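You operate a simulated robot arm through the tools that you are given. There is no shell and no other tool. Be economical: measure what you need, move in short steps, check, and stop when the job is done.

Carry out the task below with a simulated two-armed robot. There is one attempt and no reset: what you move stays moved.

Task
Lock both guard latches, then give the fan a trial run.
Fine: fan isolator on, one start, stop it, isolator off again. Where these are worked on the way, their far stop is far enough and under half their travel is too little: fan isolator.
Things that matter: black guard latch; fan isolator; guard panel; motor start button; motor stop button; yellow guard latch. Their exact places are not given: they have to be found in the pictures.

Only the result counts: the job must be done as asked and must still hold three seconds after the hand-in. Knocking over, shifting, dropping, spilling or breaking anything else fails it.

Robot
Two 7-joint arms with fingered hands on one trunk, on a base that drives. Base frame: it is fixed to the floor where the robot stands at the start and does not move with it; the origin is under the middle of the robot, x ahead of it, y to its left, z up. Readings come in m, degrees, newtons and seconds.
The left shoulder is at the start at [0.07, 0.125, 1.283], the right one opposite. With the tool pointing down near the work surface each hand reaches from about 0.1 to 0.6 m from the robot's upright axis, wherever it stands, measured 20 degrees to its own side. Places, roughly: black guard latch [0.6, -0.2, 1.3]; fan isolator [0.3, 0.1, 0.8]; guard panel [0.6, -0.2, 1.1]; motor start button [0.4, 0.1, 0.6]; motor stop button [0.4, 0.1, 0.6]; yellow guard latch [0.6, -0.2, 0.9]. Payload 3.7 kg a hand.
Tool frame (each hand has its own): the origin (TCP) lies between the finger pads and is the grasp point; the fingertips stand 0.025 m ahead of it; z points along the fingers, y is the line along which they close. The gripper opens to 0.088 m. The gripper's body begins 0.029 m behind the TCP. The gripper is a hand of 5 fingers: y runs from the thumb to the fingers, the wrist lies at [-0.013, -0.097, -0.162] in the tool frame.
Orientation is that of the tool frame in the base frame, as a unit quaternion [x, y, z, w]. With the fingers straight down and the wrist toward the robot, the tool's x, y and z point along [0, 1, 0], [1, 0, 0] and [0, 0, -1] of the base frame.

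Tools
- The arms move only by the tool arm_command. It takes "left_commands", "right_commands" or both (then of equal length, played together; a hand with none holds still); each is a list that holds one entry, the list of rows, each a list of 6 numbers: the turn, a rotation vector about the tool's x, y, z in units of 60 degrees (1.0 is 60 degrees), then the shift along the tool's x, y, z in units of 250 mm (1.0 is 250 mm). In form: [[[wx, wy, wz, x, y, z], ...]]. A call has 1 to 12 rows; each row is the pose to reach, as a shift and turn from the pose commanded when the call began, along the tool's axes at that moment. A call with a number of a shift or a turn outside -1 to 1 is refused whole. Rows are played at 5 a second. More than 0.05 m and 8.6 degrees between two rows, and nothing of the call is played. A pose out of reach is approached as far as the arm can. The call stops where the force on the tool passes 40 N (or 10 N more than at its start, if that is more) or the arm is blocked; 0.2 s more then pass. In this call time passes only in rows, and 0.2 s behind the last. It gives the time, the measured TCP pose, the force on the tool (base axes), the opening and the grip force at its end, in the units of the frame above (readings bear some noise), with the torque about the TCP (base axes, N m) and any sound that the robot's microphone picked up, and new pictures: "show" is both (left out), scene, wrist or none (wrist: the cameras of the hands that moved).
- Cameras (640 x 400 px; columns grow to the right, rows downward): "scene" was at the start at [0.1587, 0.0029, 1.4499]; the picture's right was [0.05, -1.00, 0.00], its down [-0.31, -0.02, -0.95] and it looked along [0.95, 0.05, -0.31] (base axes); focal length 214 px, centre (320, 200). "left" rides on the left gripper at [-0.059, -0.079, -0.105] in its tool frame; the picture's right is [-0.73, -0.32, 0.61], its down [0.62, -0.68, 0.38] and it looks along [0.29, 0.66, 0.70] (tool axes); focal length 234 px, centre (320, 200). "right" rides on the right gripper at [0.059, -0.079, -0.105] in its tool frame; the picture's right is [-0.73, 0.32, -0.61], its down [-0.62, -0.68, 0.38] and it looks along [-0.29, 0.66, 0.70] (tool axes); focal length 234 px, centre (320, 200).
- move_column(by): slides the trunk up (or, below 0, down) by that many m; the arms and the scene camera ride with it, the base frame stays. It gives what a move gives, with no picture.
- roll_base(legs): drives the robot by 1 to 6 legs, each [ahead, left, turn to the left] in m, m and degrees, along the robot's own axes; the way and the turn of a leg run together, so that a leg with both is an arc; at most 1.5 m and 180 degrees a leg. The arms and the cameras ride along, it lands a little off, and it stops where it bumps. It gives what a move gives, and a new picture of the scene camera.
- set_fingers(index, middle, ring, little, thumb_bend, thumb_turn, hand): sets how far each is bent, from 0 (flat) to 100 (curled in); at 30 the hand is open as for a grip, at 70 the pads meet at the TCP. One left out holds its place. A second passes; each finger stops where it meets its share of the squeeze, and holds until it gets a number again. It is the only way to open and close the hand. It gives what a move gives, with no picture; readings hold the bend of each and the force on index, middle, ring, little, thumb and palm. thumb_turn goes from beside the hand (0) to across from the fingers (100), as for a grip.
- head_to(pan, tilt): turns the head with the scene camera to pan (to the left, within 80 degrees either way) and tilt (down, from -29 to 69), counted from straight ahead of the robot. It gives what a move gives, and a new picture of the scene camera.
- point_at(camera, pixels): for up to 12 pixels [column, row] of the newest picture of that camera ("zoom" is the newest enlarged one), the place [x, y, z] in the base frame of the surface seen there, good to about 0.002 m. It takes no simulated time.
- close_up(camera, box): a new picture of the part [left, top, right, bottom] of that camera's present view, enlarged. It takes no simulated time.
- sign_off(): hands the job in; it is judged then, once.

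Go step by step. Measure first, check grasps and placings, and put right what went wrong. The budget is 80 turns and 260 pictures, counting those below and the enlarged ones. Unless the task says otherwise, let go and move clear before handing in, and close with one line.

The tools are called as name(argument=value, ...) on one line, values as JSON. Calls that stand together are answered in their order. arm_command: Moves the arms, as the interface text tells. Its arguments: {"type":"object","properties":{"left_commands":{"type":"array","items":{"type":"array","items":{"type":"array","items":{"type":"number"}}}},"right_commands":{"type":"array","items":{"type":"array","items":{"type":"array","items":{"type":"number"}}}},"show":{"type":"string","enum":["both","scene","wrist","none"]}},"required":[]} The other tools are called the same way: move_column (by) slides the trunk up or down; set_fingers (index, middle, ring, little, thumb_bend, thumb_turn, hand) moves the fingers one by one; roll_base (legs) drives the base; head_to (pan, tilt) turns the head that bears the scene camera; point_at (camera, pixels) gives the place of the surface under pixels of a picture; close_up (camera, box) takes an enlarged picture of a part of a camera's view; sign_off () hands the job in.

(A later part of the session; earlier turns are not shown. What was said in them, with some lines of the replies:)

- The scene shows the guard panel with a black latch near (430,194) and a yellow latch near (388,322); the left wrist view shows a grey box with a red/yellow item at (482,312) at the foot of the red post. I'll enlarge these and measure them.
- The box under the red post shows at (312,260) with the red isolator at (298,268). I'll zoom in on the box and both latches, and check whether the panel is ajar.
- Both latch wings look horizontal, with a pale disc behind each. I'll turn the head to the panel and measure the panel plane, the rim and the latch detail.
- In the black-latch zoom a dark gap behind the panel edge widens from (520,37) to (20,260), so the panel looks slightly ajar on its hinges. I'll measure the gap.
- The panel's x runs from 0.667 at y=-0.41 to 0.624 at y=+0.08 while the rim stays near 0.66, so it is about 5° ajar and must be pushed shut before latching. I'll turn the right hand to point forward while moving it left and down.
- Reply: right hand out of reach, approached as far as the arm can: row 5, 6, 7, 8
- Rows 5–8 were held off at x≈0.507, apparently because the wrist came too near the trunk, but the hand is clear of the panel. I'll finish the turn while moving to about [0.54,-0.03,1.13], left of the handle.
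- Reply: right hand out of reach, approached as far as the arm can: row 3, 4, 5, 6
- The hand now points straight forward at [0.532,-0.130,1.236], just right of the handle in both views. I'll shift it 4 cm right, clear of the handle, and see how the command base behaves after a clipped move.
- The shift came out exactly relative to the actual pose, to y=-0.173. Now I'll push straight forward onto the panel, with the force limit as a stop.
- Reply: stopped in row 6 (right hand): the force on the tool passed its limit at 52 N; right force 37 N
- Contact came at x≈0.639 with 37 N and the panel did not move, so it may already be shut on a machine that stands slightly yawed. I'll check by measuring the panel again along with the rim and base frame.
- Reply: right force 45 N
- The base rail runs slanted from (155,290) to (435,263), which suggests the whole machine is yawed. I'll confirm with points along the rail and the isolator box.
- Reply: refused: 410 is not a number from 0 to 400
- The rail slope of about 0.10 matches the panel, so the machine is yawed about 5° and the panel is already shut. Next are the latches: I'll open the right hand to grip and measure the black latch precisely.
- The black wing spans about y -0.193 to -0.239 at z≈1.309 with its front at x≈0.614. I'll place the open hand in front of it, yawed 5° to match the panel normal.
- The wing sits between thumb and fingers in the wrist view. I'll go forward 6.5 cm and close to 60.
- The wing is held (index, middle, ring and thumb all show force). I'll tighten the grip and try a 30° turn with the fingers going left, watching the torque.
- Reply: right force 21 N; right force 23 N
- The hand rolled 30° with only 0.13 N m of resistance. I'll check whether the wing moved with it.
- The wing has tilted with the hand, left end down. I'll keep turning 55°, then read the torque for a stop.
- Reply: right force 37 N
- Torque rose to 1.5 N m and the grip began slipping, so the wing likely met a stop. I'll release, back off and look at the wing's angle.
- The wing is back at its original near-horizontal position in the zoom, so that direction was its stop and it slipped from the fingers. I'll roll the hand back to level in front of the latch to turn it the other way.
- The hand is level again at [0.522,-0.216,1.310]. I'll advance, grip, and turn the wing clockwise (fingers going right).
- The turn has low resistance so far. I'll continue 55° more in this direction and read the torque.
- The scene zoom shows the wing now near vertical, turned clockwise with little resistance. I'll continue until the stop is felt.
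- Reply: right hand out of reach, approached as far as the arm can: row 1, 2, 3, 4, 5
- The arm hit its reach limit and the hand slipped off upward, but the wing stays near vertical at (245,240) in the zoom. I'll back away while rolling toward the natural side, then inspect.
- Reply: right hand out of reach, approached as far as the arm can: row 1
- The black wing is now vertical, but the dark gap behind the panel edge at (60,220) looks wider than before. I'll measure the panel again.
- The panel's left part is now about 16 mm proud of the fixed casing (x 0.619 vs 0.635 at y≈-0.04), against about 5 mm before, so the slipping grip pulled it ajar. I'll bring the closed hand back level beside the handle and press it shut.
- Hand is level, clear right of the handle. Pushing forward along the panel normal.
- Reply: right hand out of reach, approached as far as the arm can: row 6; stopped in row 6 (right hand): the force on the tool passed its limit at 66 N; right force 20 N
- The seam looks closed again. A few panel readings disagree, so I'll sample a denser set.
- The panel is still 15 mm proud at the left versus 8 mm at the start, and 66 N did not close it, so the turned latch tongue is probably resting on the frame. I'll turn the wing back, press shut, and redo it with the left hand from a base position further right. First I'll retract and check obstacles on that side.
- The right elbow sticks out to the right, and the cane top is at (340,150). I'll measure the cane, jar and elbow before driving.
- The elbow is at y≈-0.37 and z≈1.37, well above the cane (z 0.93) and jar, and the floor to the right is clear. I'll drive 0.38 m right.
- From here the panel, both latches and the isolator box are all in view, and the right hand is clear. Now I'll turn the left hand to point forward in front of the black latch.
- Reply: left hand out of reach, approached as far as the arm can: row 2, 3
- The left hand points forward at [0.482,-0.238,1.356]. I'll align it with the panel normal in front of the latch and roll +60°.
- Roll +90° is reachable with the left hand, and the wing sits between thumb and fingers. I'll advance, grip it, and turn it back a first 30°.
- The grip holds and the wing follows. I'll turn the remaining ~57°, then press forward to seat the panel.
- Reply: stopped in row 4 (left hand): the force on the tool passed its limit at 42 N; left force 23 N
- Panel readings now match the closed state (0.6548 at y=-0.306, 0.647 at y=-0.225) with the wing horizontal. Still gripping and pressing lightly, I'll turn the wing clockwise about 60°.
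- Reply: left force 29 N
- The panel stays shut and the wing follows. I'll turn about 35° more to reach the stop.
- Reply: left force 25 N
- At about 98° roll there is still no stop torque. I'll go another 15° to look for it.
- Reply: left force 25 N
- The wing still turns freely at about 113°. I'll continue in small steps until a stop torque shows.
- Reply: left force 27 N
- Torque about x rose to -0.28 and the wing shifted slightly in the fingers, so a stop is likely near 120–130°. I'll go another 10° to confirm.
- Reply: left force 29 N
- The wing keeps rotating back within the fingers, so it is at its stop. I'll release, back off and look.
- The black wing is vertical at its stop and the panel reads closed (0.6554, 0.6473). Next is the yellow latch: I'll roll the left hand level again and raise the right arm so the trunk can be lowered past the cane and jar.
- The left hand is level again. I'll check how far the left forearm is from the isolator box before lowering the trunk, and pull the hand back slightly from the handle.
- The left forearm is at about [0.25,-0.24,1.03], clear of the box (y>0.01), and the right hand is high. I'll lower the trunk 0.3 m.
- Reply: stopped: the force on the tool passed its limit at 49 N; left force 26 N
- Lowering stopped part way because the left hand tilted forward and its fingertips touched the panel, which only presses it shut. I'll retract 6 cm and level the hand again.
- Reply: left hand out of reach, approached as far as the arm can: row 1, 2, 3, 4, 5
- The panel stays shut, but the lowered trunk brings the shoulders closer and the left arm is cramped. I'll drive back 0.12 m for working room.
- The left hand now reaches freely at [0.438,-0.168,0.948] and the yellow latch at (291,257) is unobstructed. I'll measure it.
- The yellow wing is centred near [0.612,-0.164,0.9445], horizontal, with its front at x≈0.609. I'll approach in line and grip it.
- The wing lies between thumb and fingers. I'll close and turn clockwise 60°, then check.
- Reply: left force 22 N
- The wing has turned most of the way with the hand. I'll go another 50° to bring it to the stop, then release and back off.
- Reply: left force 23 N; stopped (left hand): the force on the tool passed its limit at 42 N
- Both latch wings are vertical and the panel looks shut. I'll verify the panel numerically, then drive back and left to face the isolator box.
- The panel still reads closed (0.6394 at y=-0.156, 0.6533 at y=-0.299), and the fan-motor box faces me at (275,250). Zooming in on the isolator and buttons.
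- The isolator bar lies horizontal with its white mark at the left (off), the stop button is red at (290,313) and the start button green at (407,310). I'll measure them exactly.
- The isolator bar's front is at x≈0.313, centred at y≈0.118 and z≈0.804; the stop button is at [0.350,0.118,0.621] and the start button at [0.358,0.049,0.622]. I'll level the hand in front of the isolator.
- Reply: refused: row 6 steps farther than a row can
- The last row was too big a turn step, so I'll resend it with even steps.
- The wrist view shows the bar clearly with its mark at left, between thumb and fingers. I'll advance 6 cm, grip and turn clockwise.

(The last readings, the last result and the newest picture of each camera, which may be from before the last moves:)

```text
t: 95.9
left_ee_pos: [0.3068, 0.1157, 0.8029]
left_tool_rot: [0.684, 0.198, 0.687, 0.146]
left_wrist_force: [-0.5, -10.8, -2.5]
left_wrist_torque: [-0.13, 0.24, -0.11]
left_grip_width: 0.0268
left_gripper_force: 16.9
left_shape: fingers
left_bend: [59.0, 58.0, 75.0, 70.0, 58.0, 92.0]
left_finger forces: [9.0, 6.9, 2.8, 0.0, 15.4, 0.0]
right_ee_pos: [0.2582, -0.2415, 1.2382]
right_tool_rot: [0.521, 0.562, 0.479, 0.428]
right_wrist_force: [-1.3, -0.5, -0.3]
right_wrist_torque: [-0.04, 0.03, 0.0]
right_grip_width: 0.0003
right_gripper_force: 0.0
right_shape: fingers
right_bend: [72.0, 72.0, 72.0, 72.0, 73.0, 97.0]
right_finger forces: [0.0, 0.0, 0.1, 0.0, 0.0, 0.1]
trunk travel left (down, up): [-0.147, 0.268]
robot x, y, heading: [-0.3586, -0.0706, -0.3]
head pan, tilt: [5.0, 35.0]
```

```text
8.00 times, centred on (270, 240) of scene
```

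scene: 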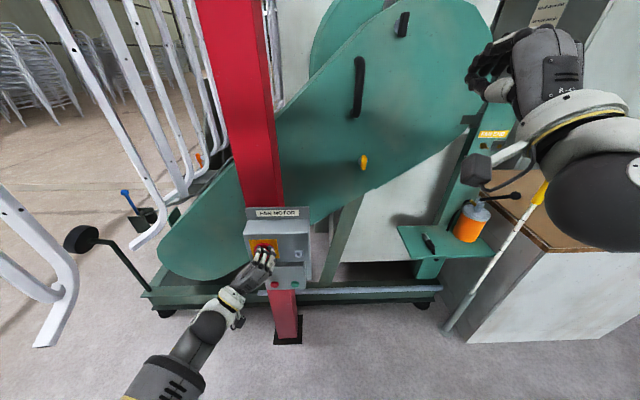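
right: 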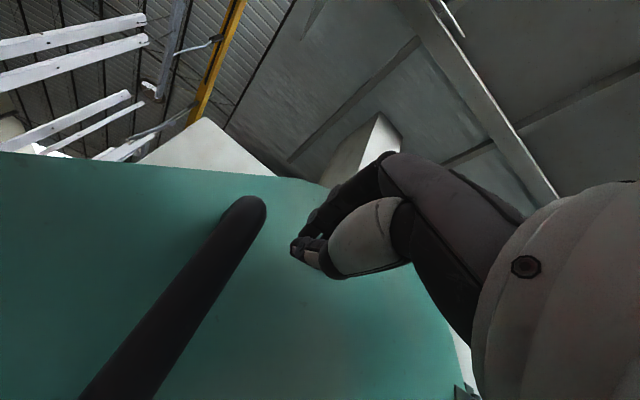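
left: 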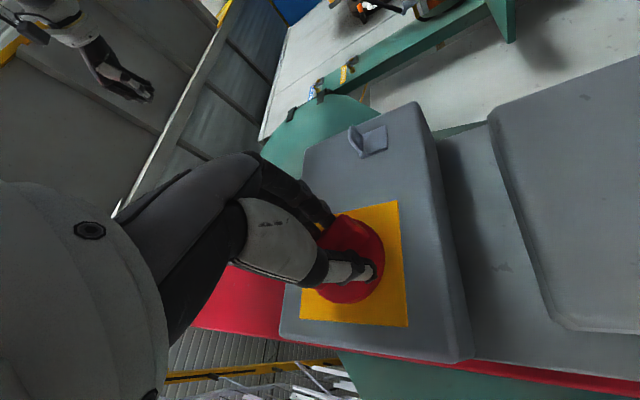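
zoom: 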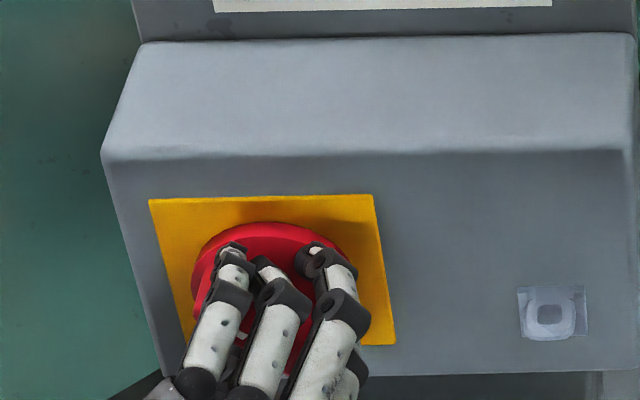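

The bar is turning with the hand. I'll continue 45° to the stop, release and back off to verify.

arm_command(left_commands=[[[0, 0, 0.1, 0, 0, 0], [0, 0, 0.2, 0, 0, 0], [0, 0, 0.3, 0, 0, 0], [0, 0, 0.4, 0, 0, 0], [0, 0, 0.5, 0, 0, 0], [0, 0, 0.6, 0, 0, 0], [0, 0, 0.7, 0, 0, 0]]], show="none")

set_fingers(hand="left", index=30, middle=30, ring=30, little=30, thumb_bend=25)

arm_command(left_commands=[[[0, 0, 0, 0, 0, -0.1], [0, 0, 0, 0, 0, -0.2], [0, 0, 0, 0, 0, -0.3]]])

close_up(camera="left", box=[240, 180, 480, 390])

```text
t: 97.5
left_ee_pos: [0.3076, 0.1158, 0.8023]
left_tool_rot: [0.71, -0.06, 0.693, -0.109]
left_wrist_force: [-8.8, -8.8, -15.2]
left_wrist_torque: [-0.17, 0.52, -0.14]
left_grip_width: 0.0271
left_gripper_force: 19.0
left_shape: fingers
left_bend: [57.0, 58.0, 75.0, 70.0, 60.0, 89.0]
left_finger forces: [11.5, 7.9, 2.1, 0.0, 17.5, 0.0]
right_ee_pos: [0.258, -0.2413, 1.2372]
right_tool_rot: [0.52, 0.562, 0.48, 0.428]
right_wrist_force: [0.4, -0.3, -0.4]
right_wrist_torque: [0.0, -0.01, -0.02]
right_grip_width: 0.0003
right_gripper_force: 0.0
right_shape: fingers
right_bend: [72.0, 72.0, 72.0, 72.0, 73.0, 97.0]
right_finger forces: [0.0, 0.0, 0.1, 0.0, 0.1, 0.0]
trunk travel left (down, up): [-0.147, 0.268]
robot x, y, heading: [-0.3567, -0.0682, -0.7]
head pan, tilt: [5.0, 35.0]
```

```text
t: 98.5
left_ee_pos: [0.3076, 0.1168, 0.8051]
left_tool_rot: [0.709, -0.059, 0.695, -0.108]
left_wrist_force: [0.6, -0.1, -0.6]
left_wrist_torque: [-0.03, -0.02, -0.01]
left_grip_width: 0.0881
left_gripper_force: 0.0
left_shape: fingers
left_bend: [30.0, 30.0, 30.0, 30.0, 25.0, 97.0]
left_finger forces: [0.0, 0.0, 0.0, 0.0, 0.1, 0.0]
right_ee_pos: [0.2575, -0.2424, 1.2384]
right_tool_rot: [0.52, 0.561, 0.48, 0.429]
right_wrist_force: [0.2, -0.3, -0.9]
right_wrist_torque: [-0.03, -0.04, 0.0]
right_grip_width: 0.0
right_gripper_force: 0.1
right_shape: fingers
right_bend: [72.0, 72.0, 72.0, 72.0, 73.0, 97.0]
right_finger forces: [0.0, 0.0, 0.0, 0.0, 0.0, 0.0]
trunk travel left (down, up): [-0.147, 0.268]
robot x, y, heading: [-0.3597, -0.0665, -0.7]
head pan, tilt: [5.0, 35.0]
```

```text
t: 99.3
left_ee_pos: [0.2334, 0.1099, 0.8064]
left_tool_rot: [0.708, -0.06, 0.695, -0.108]
left_wrist_force: [-0.6, 0.1, 0.1]
left_wrist_torque: [-0.03, 0.02, 0.02]
left_grip_width: 0.0875
left_gripper_force: 0.1
left_shape: fingers
left_bend: [30.0, 30.0, 30.0, 30.0, 25.0, 97.0]
left_finger forces: [0.0, 0.0, 0.0, 0.0, 0.0, 0.1]
right_ee_pos: [0.2575, -0.2417, 1.2388]
right_tool_rot: [0.52, 0.561, 0.48, 0.429]
right_wrist_force: [0.3, 1.5, -0.2]
right_wrist_torque: [-0.01, -0.01, -0.03]
right_grip_width: 0.0001
right_gripper_force: 0.0
right_shape: fingers
right_bend: [72.0, 72.0, 72.0, 72.0, 73.0, 97.0]
right_finger forces: [0.0, 0.0, 0.0, 0.0, 0.1, 0.0]
trunk travel left (down, up): [-0.147, 0.268]
robot x, y, heading: [-0.3579, -0.0664, -0.6]
head pan, tilt: [5.0, 35.0]
```

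scene: 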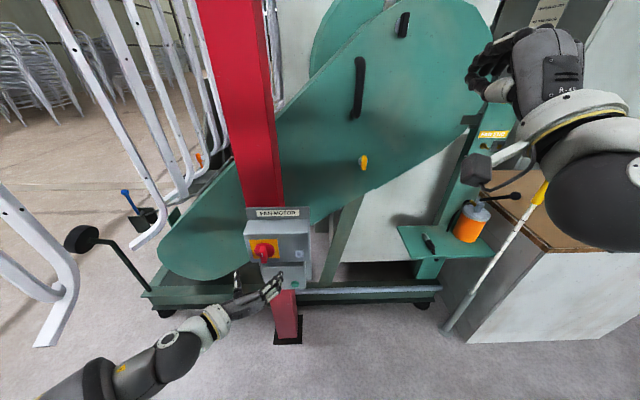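
left: 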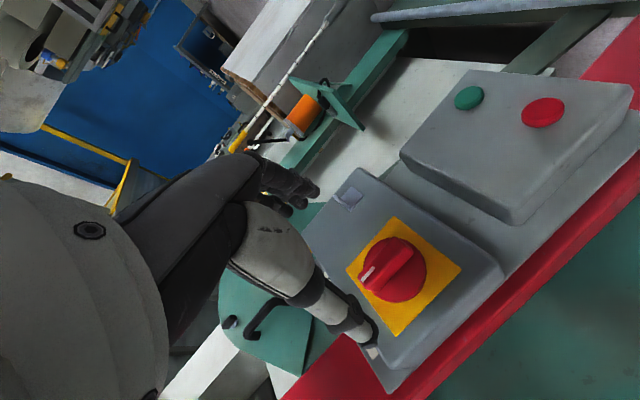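

```text
1.90 times, centred on (360, 285) of left
```

zoom: 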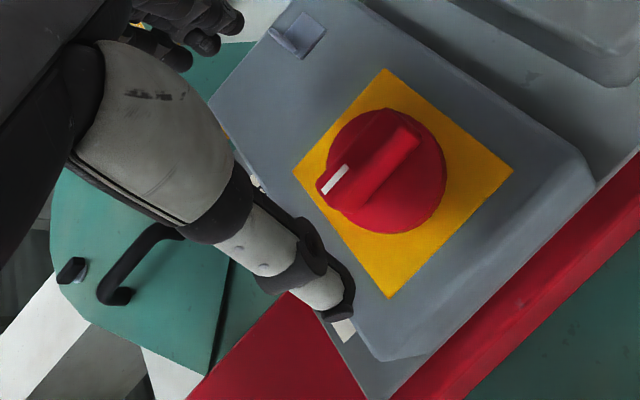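

The isolator's white mark now points up (on). Next I'll form a pointing pinch with index and thumb and move down to the start button.

set_fingers(hand="left", index=70, middle=100, ring=100, little=100, thumb_bend=70)

arm_command(left_commands=[[[0, 0, -0.05, -0.13, 0.087, 0], [0, 0, -0.1, -0.26, 0.174, 0], [0, 0, -0.15, -0.39, 0.26, 0], [0, 0, -0.2, -0.52, 0.35, 0], [0, 0, -0.23, -0.65, 0.436, 0.02]]])

close_up(camera="scene", box=[230, 215, 326, 305])

close_up(camera="left", box=[200, 130, 440, 340])

```text
t: 100.3
left_ee_pos: [0.2348, 0.1112, 0.8065]
left_tool_rot: [0.709, -0.06, 0.695, -0.107]
left_wrist_force: [-0.1, 0.1, -0.6]
left_wrist_torque: [0.01, 0.03, 0.01]
left_grip_width: 0.0
left_gripper_force: 0.1
left_shape: fingers
left_bend: [70.0, 100.0, 100.0, 100.0, 70.0, 97.0]
left_finger forces: [0.0, 0.0, 0.0, 0.0, 0.1, 0.0]
right_ee_pos: [0.2579, -0.2418, 1.2387]
right_tool_rot: [0.52, 0.562, 0.48, 0.429]
right_wrist_force: [-0.3, -0.5, 0.3]
right_wrist_torque: [0.0, 0.0, 0.0]
right_grip_width: 0.0
right_gripper_force: 0.0
right_shape: fingers
right_bend: [72.0, 72.0, 72.0, 72.0, 73.0, 97.0]
right_finger forces: [0.0, 0.1, 0.1, 0.0, 0.1, 0.1]
trunk travel left (down, up): [-0.147, 0.268]
robot x, y, heading: [-0.3585, -0.0674, -0.6]
head pan, tilt: [5.0, 35.0]
```

```text
t: 101.5
left_ee_pos: [0.2434, 0.045, 0.6219]
left_tool_rot: [0.711, 0.026, 0.703, -0.024]
left_wrist_force: [0.4, -0.4, 0.2]
left_wrist_torque: [-0.03, -0.01, -0.01]
left_grip_width: 0.0
left_gripper_force: 0.1
left_shape: fingers
left_bend: [70.0, 100.0, 100.0, 100.0, 70.0, 97.0]
left_finger forces: [0.1, 0.0, 0.1, 0.0, 0.1, 0.0]
right_ee_pos: [0.2578, -0.2418, 1.2379]
right_tool_rot: [0.521, 0.561, 0.479, 0.429]
right_wrist_force: [-0.8, 0.1, -0.6]
right_wrist_torque: [0.03, 0.0, 0.01]
right_grip_width: 0.0
right_gripper_force: 0.0
right_shape: fingers
right_bend: [72.0, 72.0, 72.0, 72.0, 73.0, 97.0]
right_finger forces: [0.0, 0.1, 0.1, 0.0, 0.1, 0.1]
trunk travel left (down, up): [-0.147, 0.268]
robot x, y, heading: [-0.3597, -0.0689, -0.6]
head pan, tilt: [5.0, 35.0]
```

scene: 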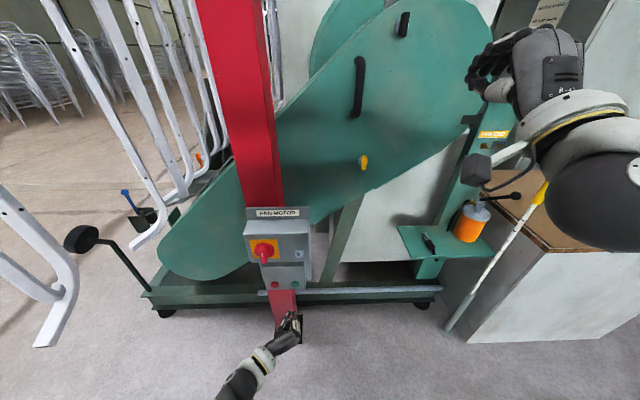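
left: 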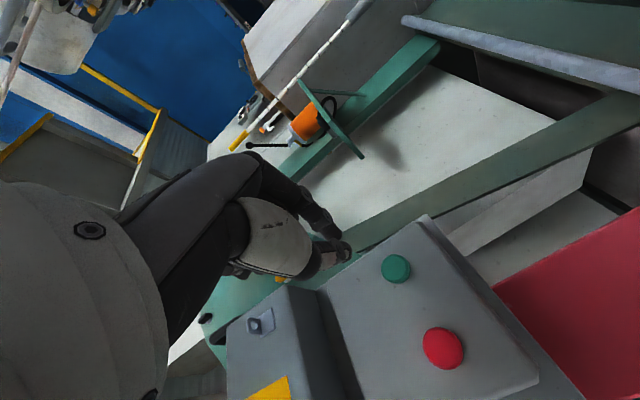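

```text
4.44 times, centred on (278, 260) of scene
```

zoom: 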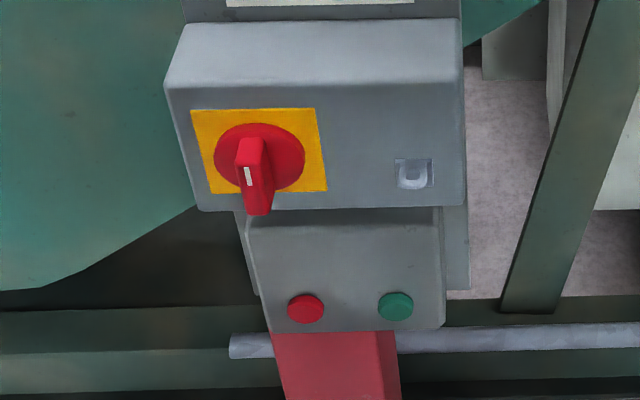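

```text
1.90 times, centred on (320, 235) of left
```

zoom: 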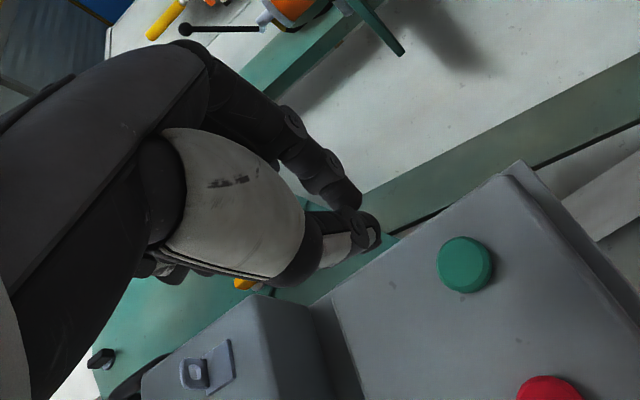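

The isolator bar is vertical in the scene zoom (on), and the pinched tip is in line with the green button. I'll press it once, in fine steps.

arm_command(left_commands=[[[0, 0, 0, 0, 0.005, 0.12], [0, 0, 0, 0, 0.01, 0.24], [0, 0, 0, 0, 0.016, 0.32], [0, 0, 0, 0, 0.016, 0.35], [0, 0, 0, 0, 0.016, 0.365], [0, 0, 0, 0, 0.016, 0.375], [0, 0, 0, 0, 0.016, 0.385]]])

close_up(camera="scene", box=[230, 230, 326, 310])

close_up(camera="left", box=[260, 180, 440, 310])

```text
t: 103.1
left_ee_pos: [0.3363, 0.0472, 0.6219]
left_tool_rot: [0.711, 0.028, 0.702, -0.024]
left_wrist_force: [-4.4, 0.5, -0.3]
left_wrist_torque: [0.02, -0.01, 0.11]
left_grip_width: 0.0001
left_gripper_force: 1.9
left_shape: fingers
left_bend: [70.0, 100.0, 100.0, 100.0, 70.0, 98.0]
left_finger forces: [0.0, 0.0, 0.1, 0.0, 5.3, 0.1]
right_ee_pos: [0.2569, -0.2413, 1.2386]
right_tool_rot: [0.519, 0.561, 0.481, 0.429]
right_wrist_force: [-0.2, 0.0, 0.8]
right_wrist_torque: [0.02, -0.03, 0.01]
right_grip_width: 0.0002
right_gripper_force: 0.0
right_shape: fingers
right_bend: [72.0, 72.0, 72.0, 72.0, 73.0, 97.0]
right_finger forces: [0.0, 0.0, 0.1, 0.0, 0.0, 0.0]
trunk travel left (down, up): [-0.147, 0.268]
robot x, y, heading: [-0.3606, -0.0658, -0.6]
head pan, tilt: [5.0, 35.0]
```

scene: 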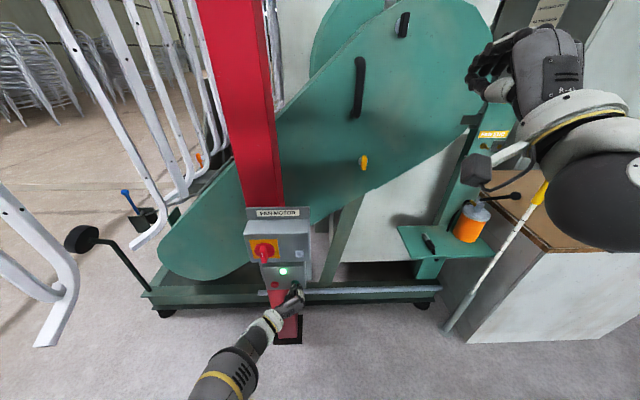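
left: 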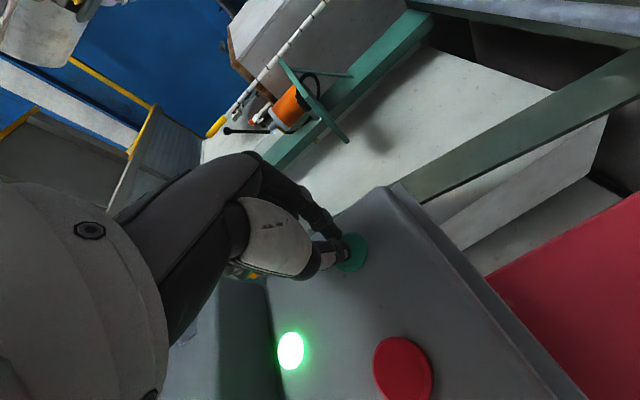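

```text
5.00 times, centred on (278, 270) of scene
```

zoom: 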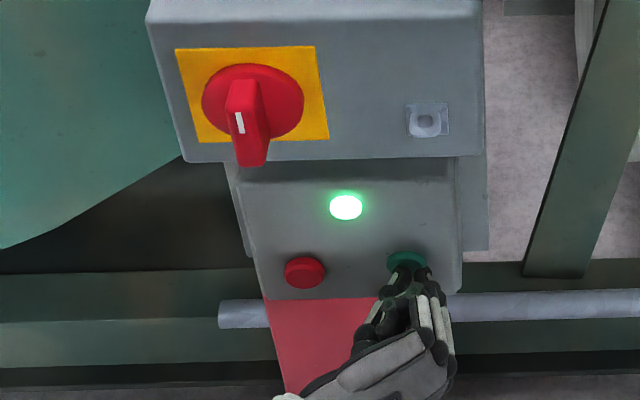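

```text
3.08 times, centred on (350, 245) of left
```

zoom: 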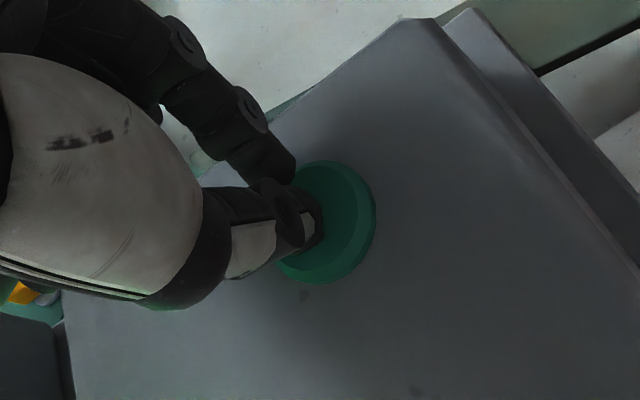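

The green lamp lit after one press, so the fan is running. I'll back off, move 7 cm left and press the red stop button.

arm_command(left_commands=[[[0, 0, 0, 0, 0, -0.08], [0, 0, 0, 0, 0, -0.16], [0, 0, 0, 0, -0.14, -0.16], [0, 0, 0, 0, -0.276, -0.16]]], show="wrist")

close_up(camera="scene", box=[230, 230, 326, 310])

```text
t: 104.1
left_ee_pos: [0.2904, 0.1117, 0.6212]
left_tool_rot: [0.711, 0.026, 0.703, -0.023]
left_wrist_force: [1.3, -0.2, 0.3]
left_wrist_torque: [-0.02, 0.01, 0.04]
left_grip_width: 0.0
left_gripper_force: 0.1
left_shape: fingers
left_bend: [70.0, 100.0, 100.0, 100.0, 70.0, 97.0]
left_finger forces: [0.0, 0.1, 0.0, 0.0, 0.1, 0.1]
right_ee_pos: [0.2578, -0.2412, 1.2379]
right_tool_rot: [0.52, 0.562, 0.48, 0.428]
right_wrist_force: [0.5, 0.1, 1.0]
right_wrist_torque: [0.01, -0.02, 0.01]
right_grip_width: 0.0001
right_gripper_force: 0.0
right_shape: fingers
right_bend: [72.0, 72.0, 72.0, 72.0, 73.0, 97.0]
right_finger forces: [0.0, 0.0, 0.0, 0.0, 0.0, 0.0]
trunk travel left (down, up): [-0.147, 0.268]
robot x, y, heading: [-0.3557, -0.0665, -0.8]
head pan, tilt: [5.0, 35.0]
```

left: 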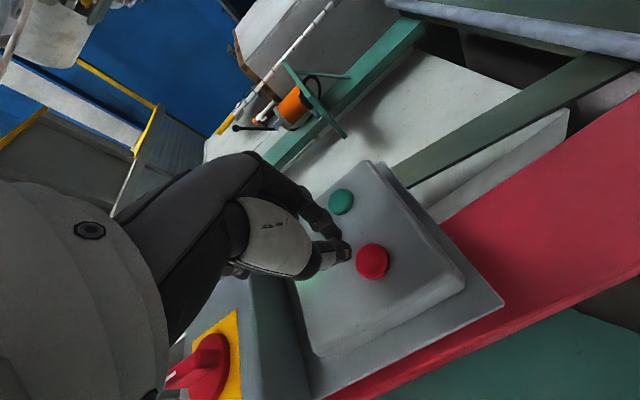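

```text
5.00 times, centred on (278, 270) of scene
```

zoom: 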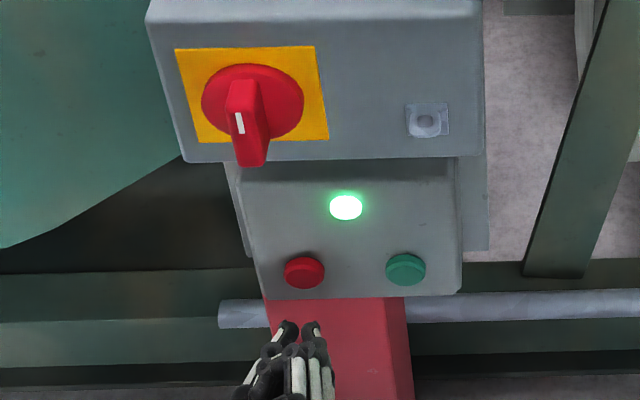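

The lamp stays lit and the tip is in line with the red button. Pressing stop.

arm_command(left_commands=[[[0, 0, 0, 0, 0, 0.06], [0, 0, 0, 0, 0, 0.11], [0, 0, 0, 0, 0, 0.135], [0, 0, 0, 0, 0, 0.15], [0, 0, 0, 0, 0, 0.16], [0, 0, 0, 0, 0, 0.17]]], show="none")

close_up(camera="scene", box=[230, 230, 326, 310])

```text
t: 105.5
left_ee_pos: [0.3308, 0.1162, 0.6188]
left_tool_rot: [0.711, 0.025, 0.702, -0.024]
left_wrist_force: [-25.1, 2.4, 1.1]
left_wrist_torque: [0.03, 0.18, 0.36]
left_grip_width: 0.0001
left_gripper_force: 12.4
left_shape: fingers
left_bend: [70.0, 100.0, 100.0, 100.0, 70.0, 99.0]
left_finger forces: [0.0, 0.1, 0.1, 0.0, 24.3, 0.1]
right_ee_pos: [0.2549, -0.2416, 1.2403]
right_tool_rot: [0.52, 0.562, 0.48, 0.429]
right_wrist_force: [-0.6, 0.1, 0.3]
right_wrist_torque: [-0.02, 0.02, 0.0]
right_grip_width: 0.0
right_gripper_force: 0.1
right_shape: fingers
right_bend: [72.0, 72.0, 72.0, 72.0, 73.0, 97.0]
right_finger forces: [0.0, 0.0, 0.0, 0.0, 0.0, 0.0]
trunk travel left (down, up): [-0.147, 0.268]
robot x, y, heading: [-0.3564, -0.0711, -0.8]
head pan, tilt: [5.0, 35.0]
```

```text
5.00 times, centred on (278, 270) of scene
```

zoom: 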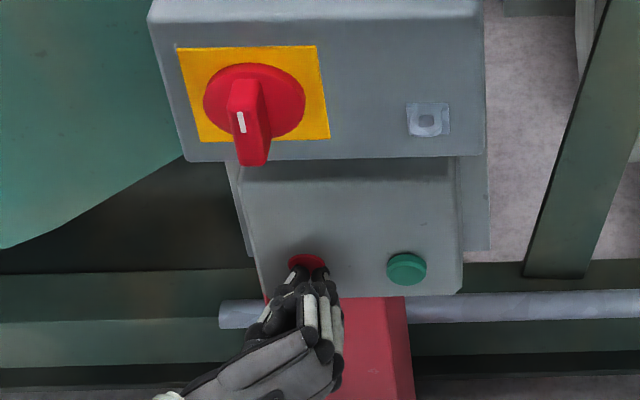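

The lamp is out, so the fan has stopped. I'll retreat, go back up to the isolator and open the hand around the vertical bar.

arm_command(left_commands=[[[0, 0, 0, 0, 0, -0.17], [0, 0, 0, 0, 0, -0.34], [0, 0, 0, 0.18, 0, -0.34], [0, 0, 0, 0.36, -0.01, -0.34], [0, 0, 0, 0.54, -0.02, -0.34], [0, 0, 0, 0.74, -0.02, -0.34]]], show="none")

set_fingers(hand="left", index=30, middle=30, ring=30, little=30, thumb_bend=25)

close_up(camera="left", box=[240, 180, 480, 390])

close_up(camera="scene", box=[230, 215, 326, 295])

```text
t: 106.9
left_ee_pos: [0.2513, 0.1161, 0.806]
left_tool_rot: [0.711, 0.026, 0.702, -0.024]
left_wrist_force: [0.0, -0.5, -0.2]
left_wrist_torque: [0.04, 0.01, 0.0]
left_grip_width: 0.0
left_gripper_force: 0.1
left_shape: fingers
left_bend: [70.0, 100.0, 100.0, 100.0, 70.0, 97.0]
left_finger forces: [0.0, 0.0, 0.1, 0.0, 0.0, 0.0]
right_ee_pos: [0.2574, -0.2416, 1.2382]
right_tool_rot: [0.519, 0.562, 0.481, 0.429]
right_wrist_force: [0.4, 0.6, -0.6]
right_wrist_torque: [-0.01, -0.01, 0.0]
right_grip_width: 0.0
right_gripper_force: 0.1
right_shape: fingers
right_bend: [72.0, 72.0, 72.0, 72.0, 73.0, 97.0]
right_finger forces: [0.0, 0.1, 0.1, 0.0, 0.0, 0.0]
trunk travel left (down, up): [-0.147, 0.268]
robot x, y, heading: [-0.3612, -0.0684, -0.8]
head pan, tilt: [5.0, 35.0]
```

```text
t: 107.9
left_ee_pos: [0.2514, 0.1165, 0.8047]
left_tool_rot: [0.711, 0.026, 0.702, -0.024]
left_wrist_force: [-0.2, -0.2, 0.0]
left_wrist_torque: [0.03, -0.01, -0.02]
left_grip_width: 0.0878
left_gripper_force: 0.1
left_shape: fingers
left_bend: [30.0, 30.0, 30.0, 30.0, 25.0, 97.0]
left_finger forces: [0.0, 0.0, 0.0, 0.1, 0.0, 0.0]
right_ee_pos: [0.2572, -0.242, 1.2389]
right_tool_rot: [0.52, 0.561, 0.48, 0.429]
right_wrist_force: [-0.5, 0.4, 0.1]
right_wrist_torque: [-0.02, 0.01, 0.01]
right_grip_width: 0.0001
right_gripper_force: 0.1
right_shape: fingers
right_bend: [72.0, 72.0, 72.0, 72.0, 73.0, 97.0]
right_finger forces: [0.0, 0.0, 0.0, 0.0, 0.0, 0.0]
trunk travel left (down, up): [-0.147, 0.268]
robot x, y, heading: [-0.3558, -0.0658, -0.6]
head pan, tilt: [5.0, 35.0]
```

```text
1.90 times, centred on (360, 285) of left
```

zoom: 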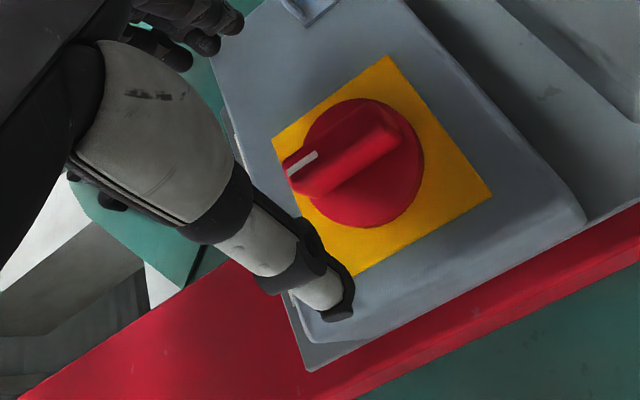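

```text
5.00 times, centred on (278, 255) of scene
```

zoom: 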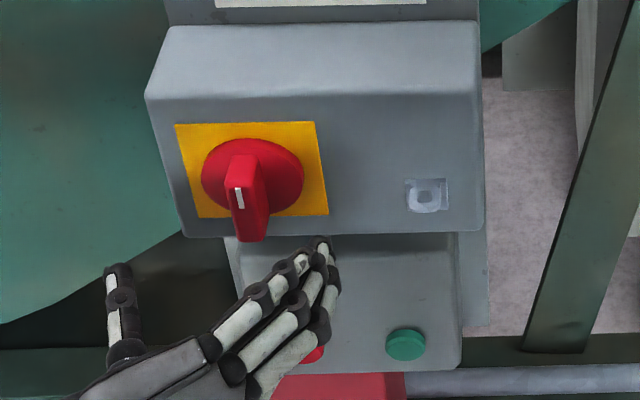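

The hand is aligned around the vertical bar. I'll advance, grip and turn it back counter-clockwise.

arm_command(left_commands=[[[0, 0, 0, 0, 0.004, 0.08], [0, 0, 0, 0, 0.008, 0.16], [0, 0, 0, 0, 0.008, 0.226]]], show="none")

set_fingers(hand="left", index=76, middle=76, ring=76, little=70, thumb_bend=76)

arm_command(left_commands=[[[0, 0, -0.1, 0, 0, 0], [0, 0, -0.2, 0, 0, 0], [0, 0, -0.3, 0, 0, 0], [0, 0, -0.4, 0, 0, 0], [0, 0, -0.5, 0, 0, 0], [0, 0, -0.6, 0, 0, 0], [0, 0, -0.7, 0, 0, 0], [0, 0, -0.8, 0, 0, 0], [0, 0, -0.9, 0, 0, 0], [0, 0, -1.0, 0, 0, 0]]], show="none")

arm_command(left_commands=[[[0, 0, -0.1, 0, 0, 0], [0, 0, -0.2, 0, 0, 0], [0, 0, -0.3, 0, 0, 0], [0, 0, -0.4, 0, 0, 0], [0, 0, -0.5, 0, 0, 0], [0, 0, -0.6, 0, 0, 0], [0, 0, -0.7, 0, 0, 0]]], show="wrist")

```text
t: 108.7
left_ee_pos: [0.3091, 0.1166, 0.8067]
left_tool_rot: [0.711, 0.027, 0.702, -0.024]
left_wrist_force: [-0.2, 0.5, 0.3]
left_wrist_torque: [-0.03, -0.03, -0.01]
left_grip_width: 0.0879
left_gripper_force: 0.0
left_shape: fingers
left_bend: [30.0, 30.0, 30.0, 30.0, 25.0, 97.0]
left_finger forces: [0.1, 0.0, 0.1, 0.0, 0.0, 0.1]
right_ee_pos: [0.2576, -0.2418, 1.2375]
right_tool_rot: [0.52, 0.563, 0.479, 0.428]
right_wrist_force: [0.1, 0.4, -0.7]
right_wrist_torque: [0.03, 0.0, 0.0]
right_grip_width: 0.0
right_gripper_force: 0.0
right_shape: fingers
right_bend: [72.0, 72.0, 72.0, 72.0, 73.0, 97.0]
right_finger forces: [0.0, 0.1, 0.0, 0.1, 0.1, 0.1]
trunk travel left (down, up): [-0.147, 0.268]
robot x, y, heading: [-0.3553, -0.0699, -0.8]
head pan, tilt: [5.0, 35.0]
```

```text
t: 109.7
left_ee_pos: [0.3083, 0.1149, 0.8077]
left_tool_rot: [0.71, 0.026, 0.703, -0.022]
left_wrist_force: [-8.7, -9.0, 5.2]
left_wrist_torque: [0.03, -0.08, -0.19]
left_grip_width: 0.0357
left_gripper_force: 15.0
left_shape: fingers
left_bend: [60.0, 62.0, 76.0, 70.0, 49.0, 97.0]
left_finger forces: [10.6, 9.7, 1.3, 0.0, 8.5, 0.0]
right_ee_pos: [0.2564, -0.2411, 1.2394]
right_tool_rot: [0.52, 0.562, 0.48, 0.428]
right_wrist_force: [0.5, -0.5, 0.2]
right_wrist_torque: [0.02, 0.03, 0.02]
right_grip_width: 0.0001
right_gripper_force: 0.0
right_shape: fingers
right_bend: [72.0, 72.0, 72.0, 72.0, 73.0, 97.0]
right_finger forces: [0.0, 0.0, 0.1, 0.1, 0.0, 0.1]
trunk travel left (down, up): [-0.147, 0.268]
robot x, y, heading: [-0.3545, -0.0666, -0.6]
head pan, tilt: [5.0, 35.0]
```

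```text
t: 111.9
left_ee_pos: [0.3055, 0.1211, 0.8104]
left_tool_rot: [0.598, 0.38, 0.624, 0.331]
left_wrist_force: [-11.0, 25.8, 21.3]
left_wrist_torque: [0.33, -0.34, 0.36]
left_grip_width: 0.0298
left_gripper_force: 28.7
left_shape: fingers
left_bend: [60.0, 62.0, 76.0, 70.0, 53.0, 99.0]
left_finger forces: [7.8, 7.9, 32.4, 0.0, 8.4, 0.1]
right_ee_pos: [0.2542, -0.2394, 1.2411]
right_tool_rot: [0.518, 0.562, 0.481, 0.43]
right_wrist_force: [-0.3, 0.8, -0.3]
right_wrist_torque: [-0.05, -0.01, 0.03]
right_grip_width: 0.0
right_gripper_force: 0.1
right_shape: fingers
right_bend: [72.0, 72.0, 72.0, 72.0, 73.0, 97.0]
right_finger forces: [0.0, 0.1, 0.0, 0.0, 0.1, 0.0]
trunk travel left (down, up): [-0.147, 0.268]
robot x, y, heading: [-0.3584, -0.0678, -0.3]
head pan, tilt: [5.0, 35.0]
```

```text
t: 112.9
left_ee_pos: [0.3038, 0.1256, 0.8089]
left_tool_rot: [0.515, 0.483, 0.555, 0.439]
left_wrist_force: [-17.2, 9.4, 11.6]
left_wrist_torque: [0.08, 0.12, 0.23]
left_grip_width: 0.0119
left_gripper_force: 16.8
left_shape: fingers
left_bend: [71.0, 62.0, 75.0, 70.0, 59.0, 98.0]
left_finger forces: [0.9, 9.0, 7.4, 0.1, 15.0, 0.0]
right_ee_pos: [0.255, -0.2397, 1.2378]
right_tool_rot: [0.52, 0.562, 0.48, 0.429]
right_wrist_force: [0.3, 0.5, 0.4]
right_wrist_torque: [0.02, 0.0, -0.01]
right_grip_width: 0.0
right_gripper_force: 0.0
right_shape: fingers
right_bend: [72.0, 72.0, 72.0, 72.0, 73.0, 97.0]
right_finger forces: [0.0, 0.0, 0.0, 0.1, 0.0, 0.1]
trunk travel left (down, up): [-0.147, 0.268]
robot x, y, heading: [-0.3631, -0.0658, -0.4]
head pan, tilt: [5.0, 35.0]
stopped in row 4 (left hand): the force on the tool passed its limit at 48 N (the readings are from after the stop); the commanded pose is now the measured one
```

left: 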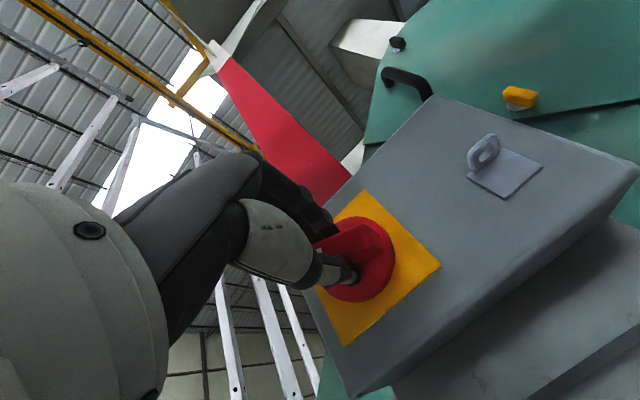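

The force limit stopped the turn near the end. I'll release, back off and check where the bar is.

set_fingers(hand="left", index=30, middle=30, ring=30, little=30, thumb_bend=25)

arm_command(left_commands=[[[0, 0, 0, 0, 0, -0.1], [0, 0, 0, 0, 0, -0.2], [0, 0, 0, 0, 0, -0.26]]], show="wrist")

close_up(camera="scene", box=[230, 215, 326, 295])

```text
t: 113.9
left_ee_pos: [0.3077, 0.1222, 0.809]
left_tool_rot: [0.518, 0.484, 0.552, 0.439]
left_wrist_force: [0.8, 0.5, -1.4]
left_wrist_torque: [0.02, 0.04, -0.02]
left_grip_width: 0.0881
left_gripper_force: 0.0
left_shape: fingers
left_bend: [30.0, 30.0, 30.0, 30.0, 25.0, 98.0]
left_finger forces: [0.0, 0.1, 0.1, 0.0, 0.1, 0.0]
right_ee_pos: [0.2571, -0.2407, 1.2385]
right_tool_rot: [0.521, 0.561, 0.479, 0.429]
right_wrist_force: [0.4, 0.8, -0.5]
right_wrist_torque: [-0.01, -0.03, -0.03]
right_grip_width: 0.0001
right_gripper_force: 0.0
right_shape: fingers
right_bend: [72.0, 72.0, 72.0, 72.0, 73.0, 97.0]
right_finger forces: [0.0, 0.0, 0.0, 0.1, 0.0, 0.1]
trunk travel left (down, up): [-0.147, 0.268]
robot x, y, heading: [-0.3578, -0.067, -0.7]
head pan, tilt: [5.0, 35.0]
```

```text
t: 114.7
left_ee_pos: [0.2431, 0.1184, 0.8079]
left_tool_rot: [0.519, 0.484, 0.551, 0.439]
left_wrist_force: [-1.0, -0.2, -0.1]
left_wrist_torque: [-0.01, -0.03, 0.02]
left_grip_width: 0.0879
left_gripper_force: 0.1
left_shape: fingers
left_bend: [30.0, 30.0, 30.0, 30.0, 25.0, 98.0]
left_finger forces: [0.0, 0.0, 0.0, 0.0, 0.0, 0.1]
right_ee_pos: [0.2565, -0.2411, 1.2381]
right_tool_rot: [0.52, 0.563, 0.48, 0.427]
right_wrist_force: [0.6, 0.2, 0.1]
right_wrist_torque: [-0.01, 0.03, 0.0]
right_grip_width: 0.0
right_gripper_force: 0.1
right_shape: fingers
right_bend: [72.0, 72.0, 72.0, 72.0, 73.0, 97.0]
right_finger forces: [0.0, 0.1, 0.0, 0.0, 0.1, 0.0]
trunk travel left (down, up): [-0.147, 0.268]
robot x, y, heading: [-0.3586, -0.0669, -0.5]
head pan, tilt: [5.0, 35.0]
```

left: 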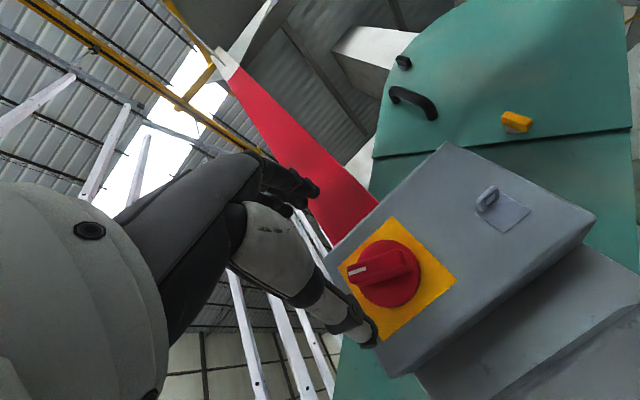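

```text
5.00 times, centred on (278, 255) of scene
```

zoom: 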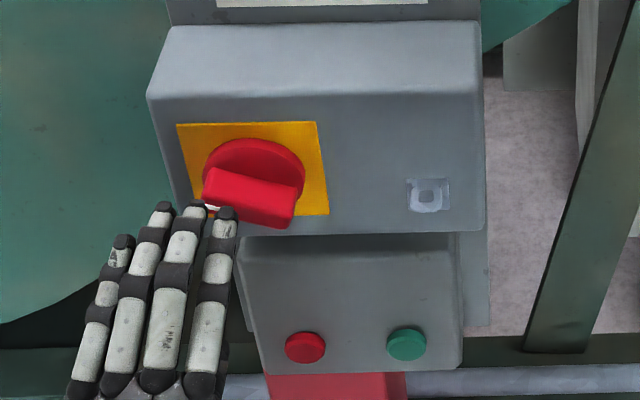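

The bar is about 15° short of horizontal, with its left end still high. I'll grip again and turn another 25° counter-clockwise.

arm_command(left_commands=[[[0, 0, 0.05, -0.005, -0.005, 0.09], [0, 0, 0.1, -0.01, -0.012, 0.18], [0, 0, 0.12, -0.016, -0.012, 0.256]]], show="none")

set_fingers(hand="left", index=76, middle=76, ring=76, little=70, thumb_bend=76)

arm_command(left_commands=[[[0, 0, -0.08, 0, 0, 0], [0, 0, -0.16, 0, 0, 0], [0, 0, -0.24, 0, 0, 0], [0, 0, -0.32, 0, 0, 0], [0, 0, -0.4, 0, 0, 0], [0, 0, -0.48, 0, 0, 0], [0, 0, -0.56, 0, 0, 0]]], show="wrist")

set_fingers(hand="left", index=30, middle=30, ring=30, little=30, thumb_bend=25)

arm_command(left_commands=[[[0, 0, 0, 0, 0, -0.1], [0, 0, 0, 0, 0, -0.2], [0, 0, 0, 0, 0, -0.26]]], show="wrist")

close_up(camera="scene", box=[230, 215, 326, 295])

```text
t: 115.5
left_ee_pos: [0.307, 0.1182, 0.8032]
left_tool_rot: [0.548, 0.451, 0.578, 0.403]
left_wrist_force: [0.0, 0.3, -0.1]
left_wrist_torque: [-0.02, 0.01, -0.01]
left_grip_width: 0.0879
left_gripper_force: 0.0
left_shape: fingers
left_bend: [30.0, 30.0, 30.0, 30.0, 25.0, 98.0]
left_finger forces: [0.0, 0.0, 0.0, 0.0, 0.0, 0.1]
right_ee_pos: [0.2582, -0.2406, 1.2377]
right_tool_rot: [0.52, 0.562, 0.48, 0.428]
right_wrist_force: [0.3, 0.4, 0.3]
right_wrist_torque: [0.0, -0.01, 0.03]
right_grip_width: 0.0
right_gripper_force: 0.1
right_shape: fingers
right_bend: [72.0, 72.0, 72.0, 72.0, 73.0, 97.0]
right_finger forces: [0.0, 0.1, 0.1, 0.0, 0.1, 0.0]
trunk travel left (down, up): [-0.147, 0.268]
robot x, y, heading: [-0.3554, -0.0683, -0.4]
head pan, tilt: [5.0, 35.0]
```

```text
t: 116.5
left_ee_pos: [0.3064, 0.1184, 0.8061]
left_tool_rot: [0.545, 0.45, 0.58, 0.405]
left_wrist_force: [-0.5, 1.0, 14.8]
left_wrist_torque: [0.04, -0.26, -0.03]
left_grip_width: 0.028
left_gripper_force: 17.3
left_shape: fingers
left_bend: [60.0, 59.0, 73.0, 70.0, 55.0, 95.0]
left_finger forces: [8.1, 10.8, 6.3, 0.1, 9.9, 0.1]
right_ee_pos: [0.2555, -0.2398, 1.2388]
right_tool_rot: [0.519, 0.561, 0.481, 0.429]
right_wrist_force: [0.4, -0.1, 0.9]
right_wrist_torque: [-0.02, 0.01, 0.01]
right_grip_width: 0.0
right_gripper_force: 0.1
right_shape: fingers
right_bend: [72.0, 72.0, 72.0, 72.0, 73.0, 97.0]
right_finger forces: [0.0, 0.0, 0.0, 0.0, 0.0, 0.1]
trunk travel left (down, up): [-0.147, 0.268]
robot x, y, heading: [-0.3566, -0.0671, -0.7]
head pan, tilt: [5.0, 35.0]
```

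```text
t: 118.1
left_ee_pos: [0.3055, 0.1163, 0.8062]
left_tool_rot: [0.392, 0.59, 0.438, 0.554]
left_wrist_force: [-2.0, 0.3, 17.7]
left_wrist_torque: [0.66, -0.46, 0.11]
left_grip_width: 0.0103
left_gripper_force: 17.8
left_shape: fingers
left_bend: [71.0, 56.0, 74.0, 70.0, 61.0, 100.0]
left_finger forces: [1.4, 16.3, 10.7, 0.0, 6.8, 0.0]
right_ee_pos: [0.2561, -0.2423, 1.2401]
right_tool_rot: [0.52, 0.561, 0.48, 0.429]
right_wrist_force: [0.1, 0.2, 0.0]
right_wrist_torque: [-0.02, -0.02, 0.01]
right_grip_width: 0.0002
right_gripper_force: 0.1
right_shape: fingers
right_bend: [72.0, 72.0, 72.0, 72.0, 73.0, 97.0]
right_finger forces: [0.0, 0.0, 0.1, 0.1, 0.0, 0.0]
trunk travel left (down, up): [-0.147, 0.268]
robot x, y, heading: [-0.3574, -0.0666, -0.6]
head pan, tilt: [5.0, 35.0]
```

left: 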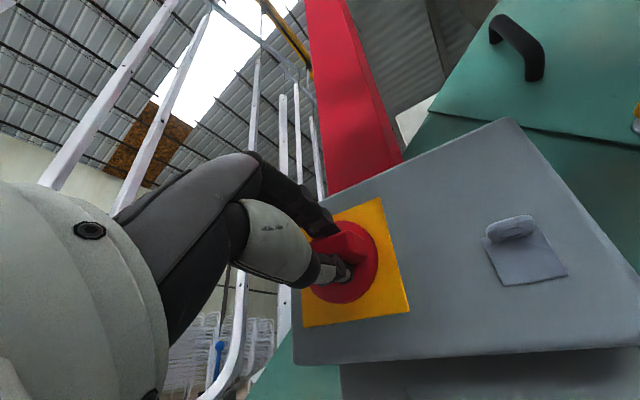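

```text
t: 119.1
left_ee_pos: [0.3054, 0.1179, 0.803]
left_tool_rot: [0.394, 0.59, 0.437, 0.552]
left_wrist_force: [-0.2, 0.7, -0.4]
left_wrist_torque: [0.0, -0.02, 0.01]
left_grip_width: 0.0877
left_gripper_force: 0.1
left_shape: fingers
left_bend: [30.0, 30.0, 30.0, 30.0, 25.0, 98.0]
left_finger forces: [0.0, 0.1, 0.0, 0.1, 0.0, 0.0]
right_ee_pos: [0.2574, -0.2406, 1.2386]
right_tool_rot: [0.519, 0.563, 0.48, 0.428]
right_wrist_force: [0.8, 0.6, 0.8]
right_wrist_torque: [-0.01, -0.03, 0.02]
right_grip_width: 0.0
right_gripper_force: 0.0
right_shape: fingers
right_bend: [72.0, 72.0, 72.0, 72.0, 73.0, 97.0]
right_finger forces: [0.1, 0.1, 0.0, 0.0, 0.1, 0.0]
trunk travel left (down, up): [-0.147, 0.268]
robot x, y, heading: [-0.3577, -0.0682, -0.4]
head pan, tilt: [5.0, 35.0]
```

```text
t: 119.9
left_ee_pos: [0.2403, 0.1117, 0.8047]
left_tool_rot: [0.395, 0.589, 0.436, 0.554]
left_wrist_force: [1.0, 0.2, -0.1]
left_wrist_torque: [-0.02, 0.01, 0.02]
left_grip_width: 0.0879
left_gripper_force: 0.0
left_shape: fingers
left_bend: [30.0, 30.0, 30.0, 30.0, 25.0, 98.0]
left_finger forces: [0.0, 0.0, 0.0, 0.0, 0.1, 0.0]
right_ee_pos: [0.2581, -0.24, 1.2381]
right_tool_rot: [0.52, 0.563, 0.48, 0.428]
right_wrist_force: [0.5, -1.3, 0.9]
right_wrist_torque: [0.01, 0.01, 0.0]
right_grip_width: 0.0
right_gripper_force: 0.1
right_shape: fingers
right_bend: [72.0, 72.0, 72.0, 72.0, 73.0, 97.0]
right_finger forces: [0.0, 0.0, 0.0, 0.1, 0.0, 0.0]
trunk travel left (down, up): [-0.147, 0.268]
robot x, y, heading: [-0.3577, -0.0694, -0.9]
head pan, tilt: [5.0, 35.0]
```

left: 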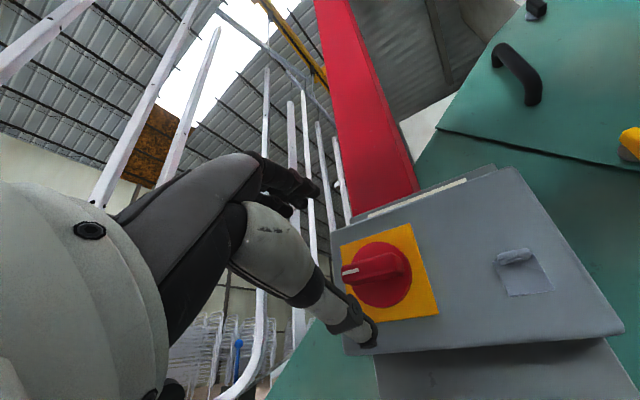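

```text
5.00 times, centred on (278, 255) of scene
```

zoom: 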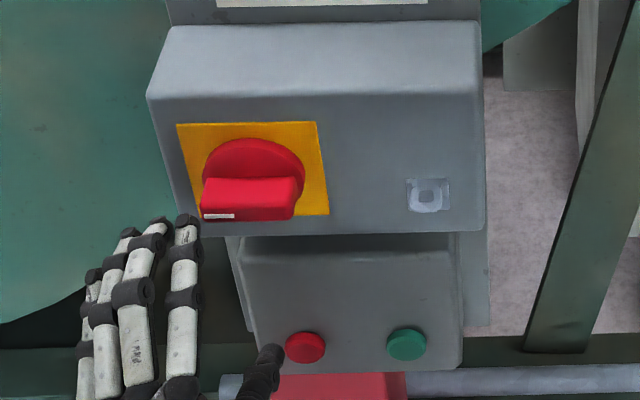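

The isolator bar is back horizontal with its mark at left (off), the lamp is dark and both buttons are out. I'll move the hand clear and make a last check of both latches and the panel.

arm_command(left_commands=[[[0, 0, 0, 0.05, 0, -0.08], [0, 0, 0, 0.1, 0, -0.14]]], show="none")

close_up(camera="scene", box=[320, 0, 480, 200])

point_at(camera="scene", pixels=[[380, 100], [430, 60], [380, 160], [350, 150], [460, 60], [300, 190]])

```text
t: 120.5
left_ee_pos: [0.2048, 0.1322, 0.7976]
left_tool_rot: [0.395, 0.589, 0.437, 0.553]
left_wrist_force: [-0.5, -0.3, 0.5]
left_wrist_torque: [0.0, 0.0, 0.01]
left_grip_width: 0.0882
left_gripper_force: 0.1
left_shape: fingers
left_bend: [30.0, 30.0, 30.0, 30.0, 25.0, 98.0]
left_finger forces: [0.0, 0.0, 0.1, 0.0, 0.0, 0.0]
right_ee_pos: [0.2572, -0.2408, 1.2376]
right_tool_rot: [0.52, 0.562, 0.48, 0.429]
right_wrist_force: [0.6, 0.5, 0.1]
right_wrist_torque: [0.01, 0.01, 0.01]
right_grip_width: 0.0001
right_gripper_force: 0.1
right_shape: fingers
right_bend: [72.0, 72.0, 72.0, 72.0, 73.0, 97.0]
right_finger forces: [0.0, 0.0, 0.0, 0.1, 0.0, 0.0]
trunk travel left (down, up): [-0.147, 0.268]
robot x, y, heading: [-0.3588, -0.0675, -0.5]
head pan, tilt: [5.0, 35.0]
```

```text
2.00 times, centred on (400, 100) of scene
```

zoom: 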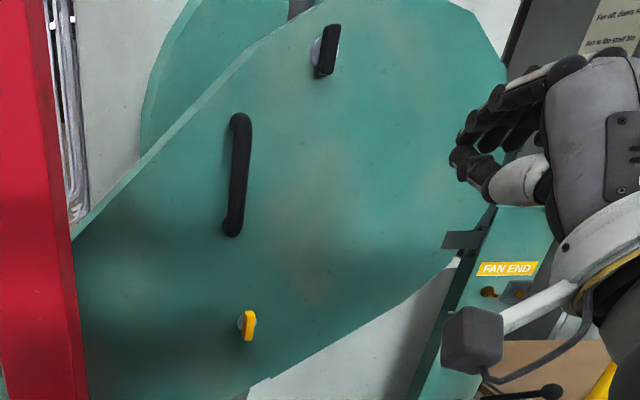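

```text
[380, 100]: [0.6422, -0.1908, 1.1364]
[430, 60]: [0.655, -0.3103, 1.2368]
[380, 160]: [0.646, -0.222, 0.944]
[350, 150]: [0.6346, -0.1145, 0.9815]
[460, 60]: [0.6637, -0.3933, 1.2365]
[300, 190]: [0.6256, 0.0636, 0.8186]
```

Both latch wings are vertical and the panel reads shut (0.6346 at y=-0.115, the same as at the start). The isolator is off and the hands are clear, so I'm handing in.

sign_off()

```text
The job is handed in.
```

Both guard latches are locked with the panel shut, and the fan had its trial run: isolator on, one start, stopped, isolator off again. Partway through, a slipping grip pulled the panel slightly ajar, so I unlocked the black latch, pressed the panel shut and locked it again.
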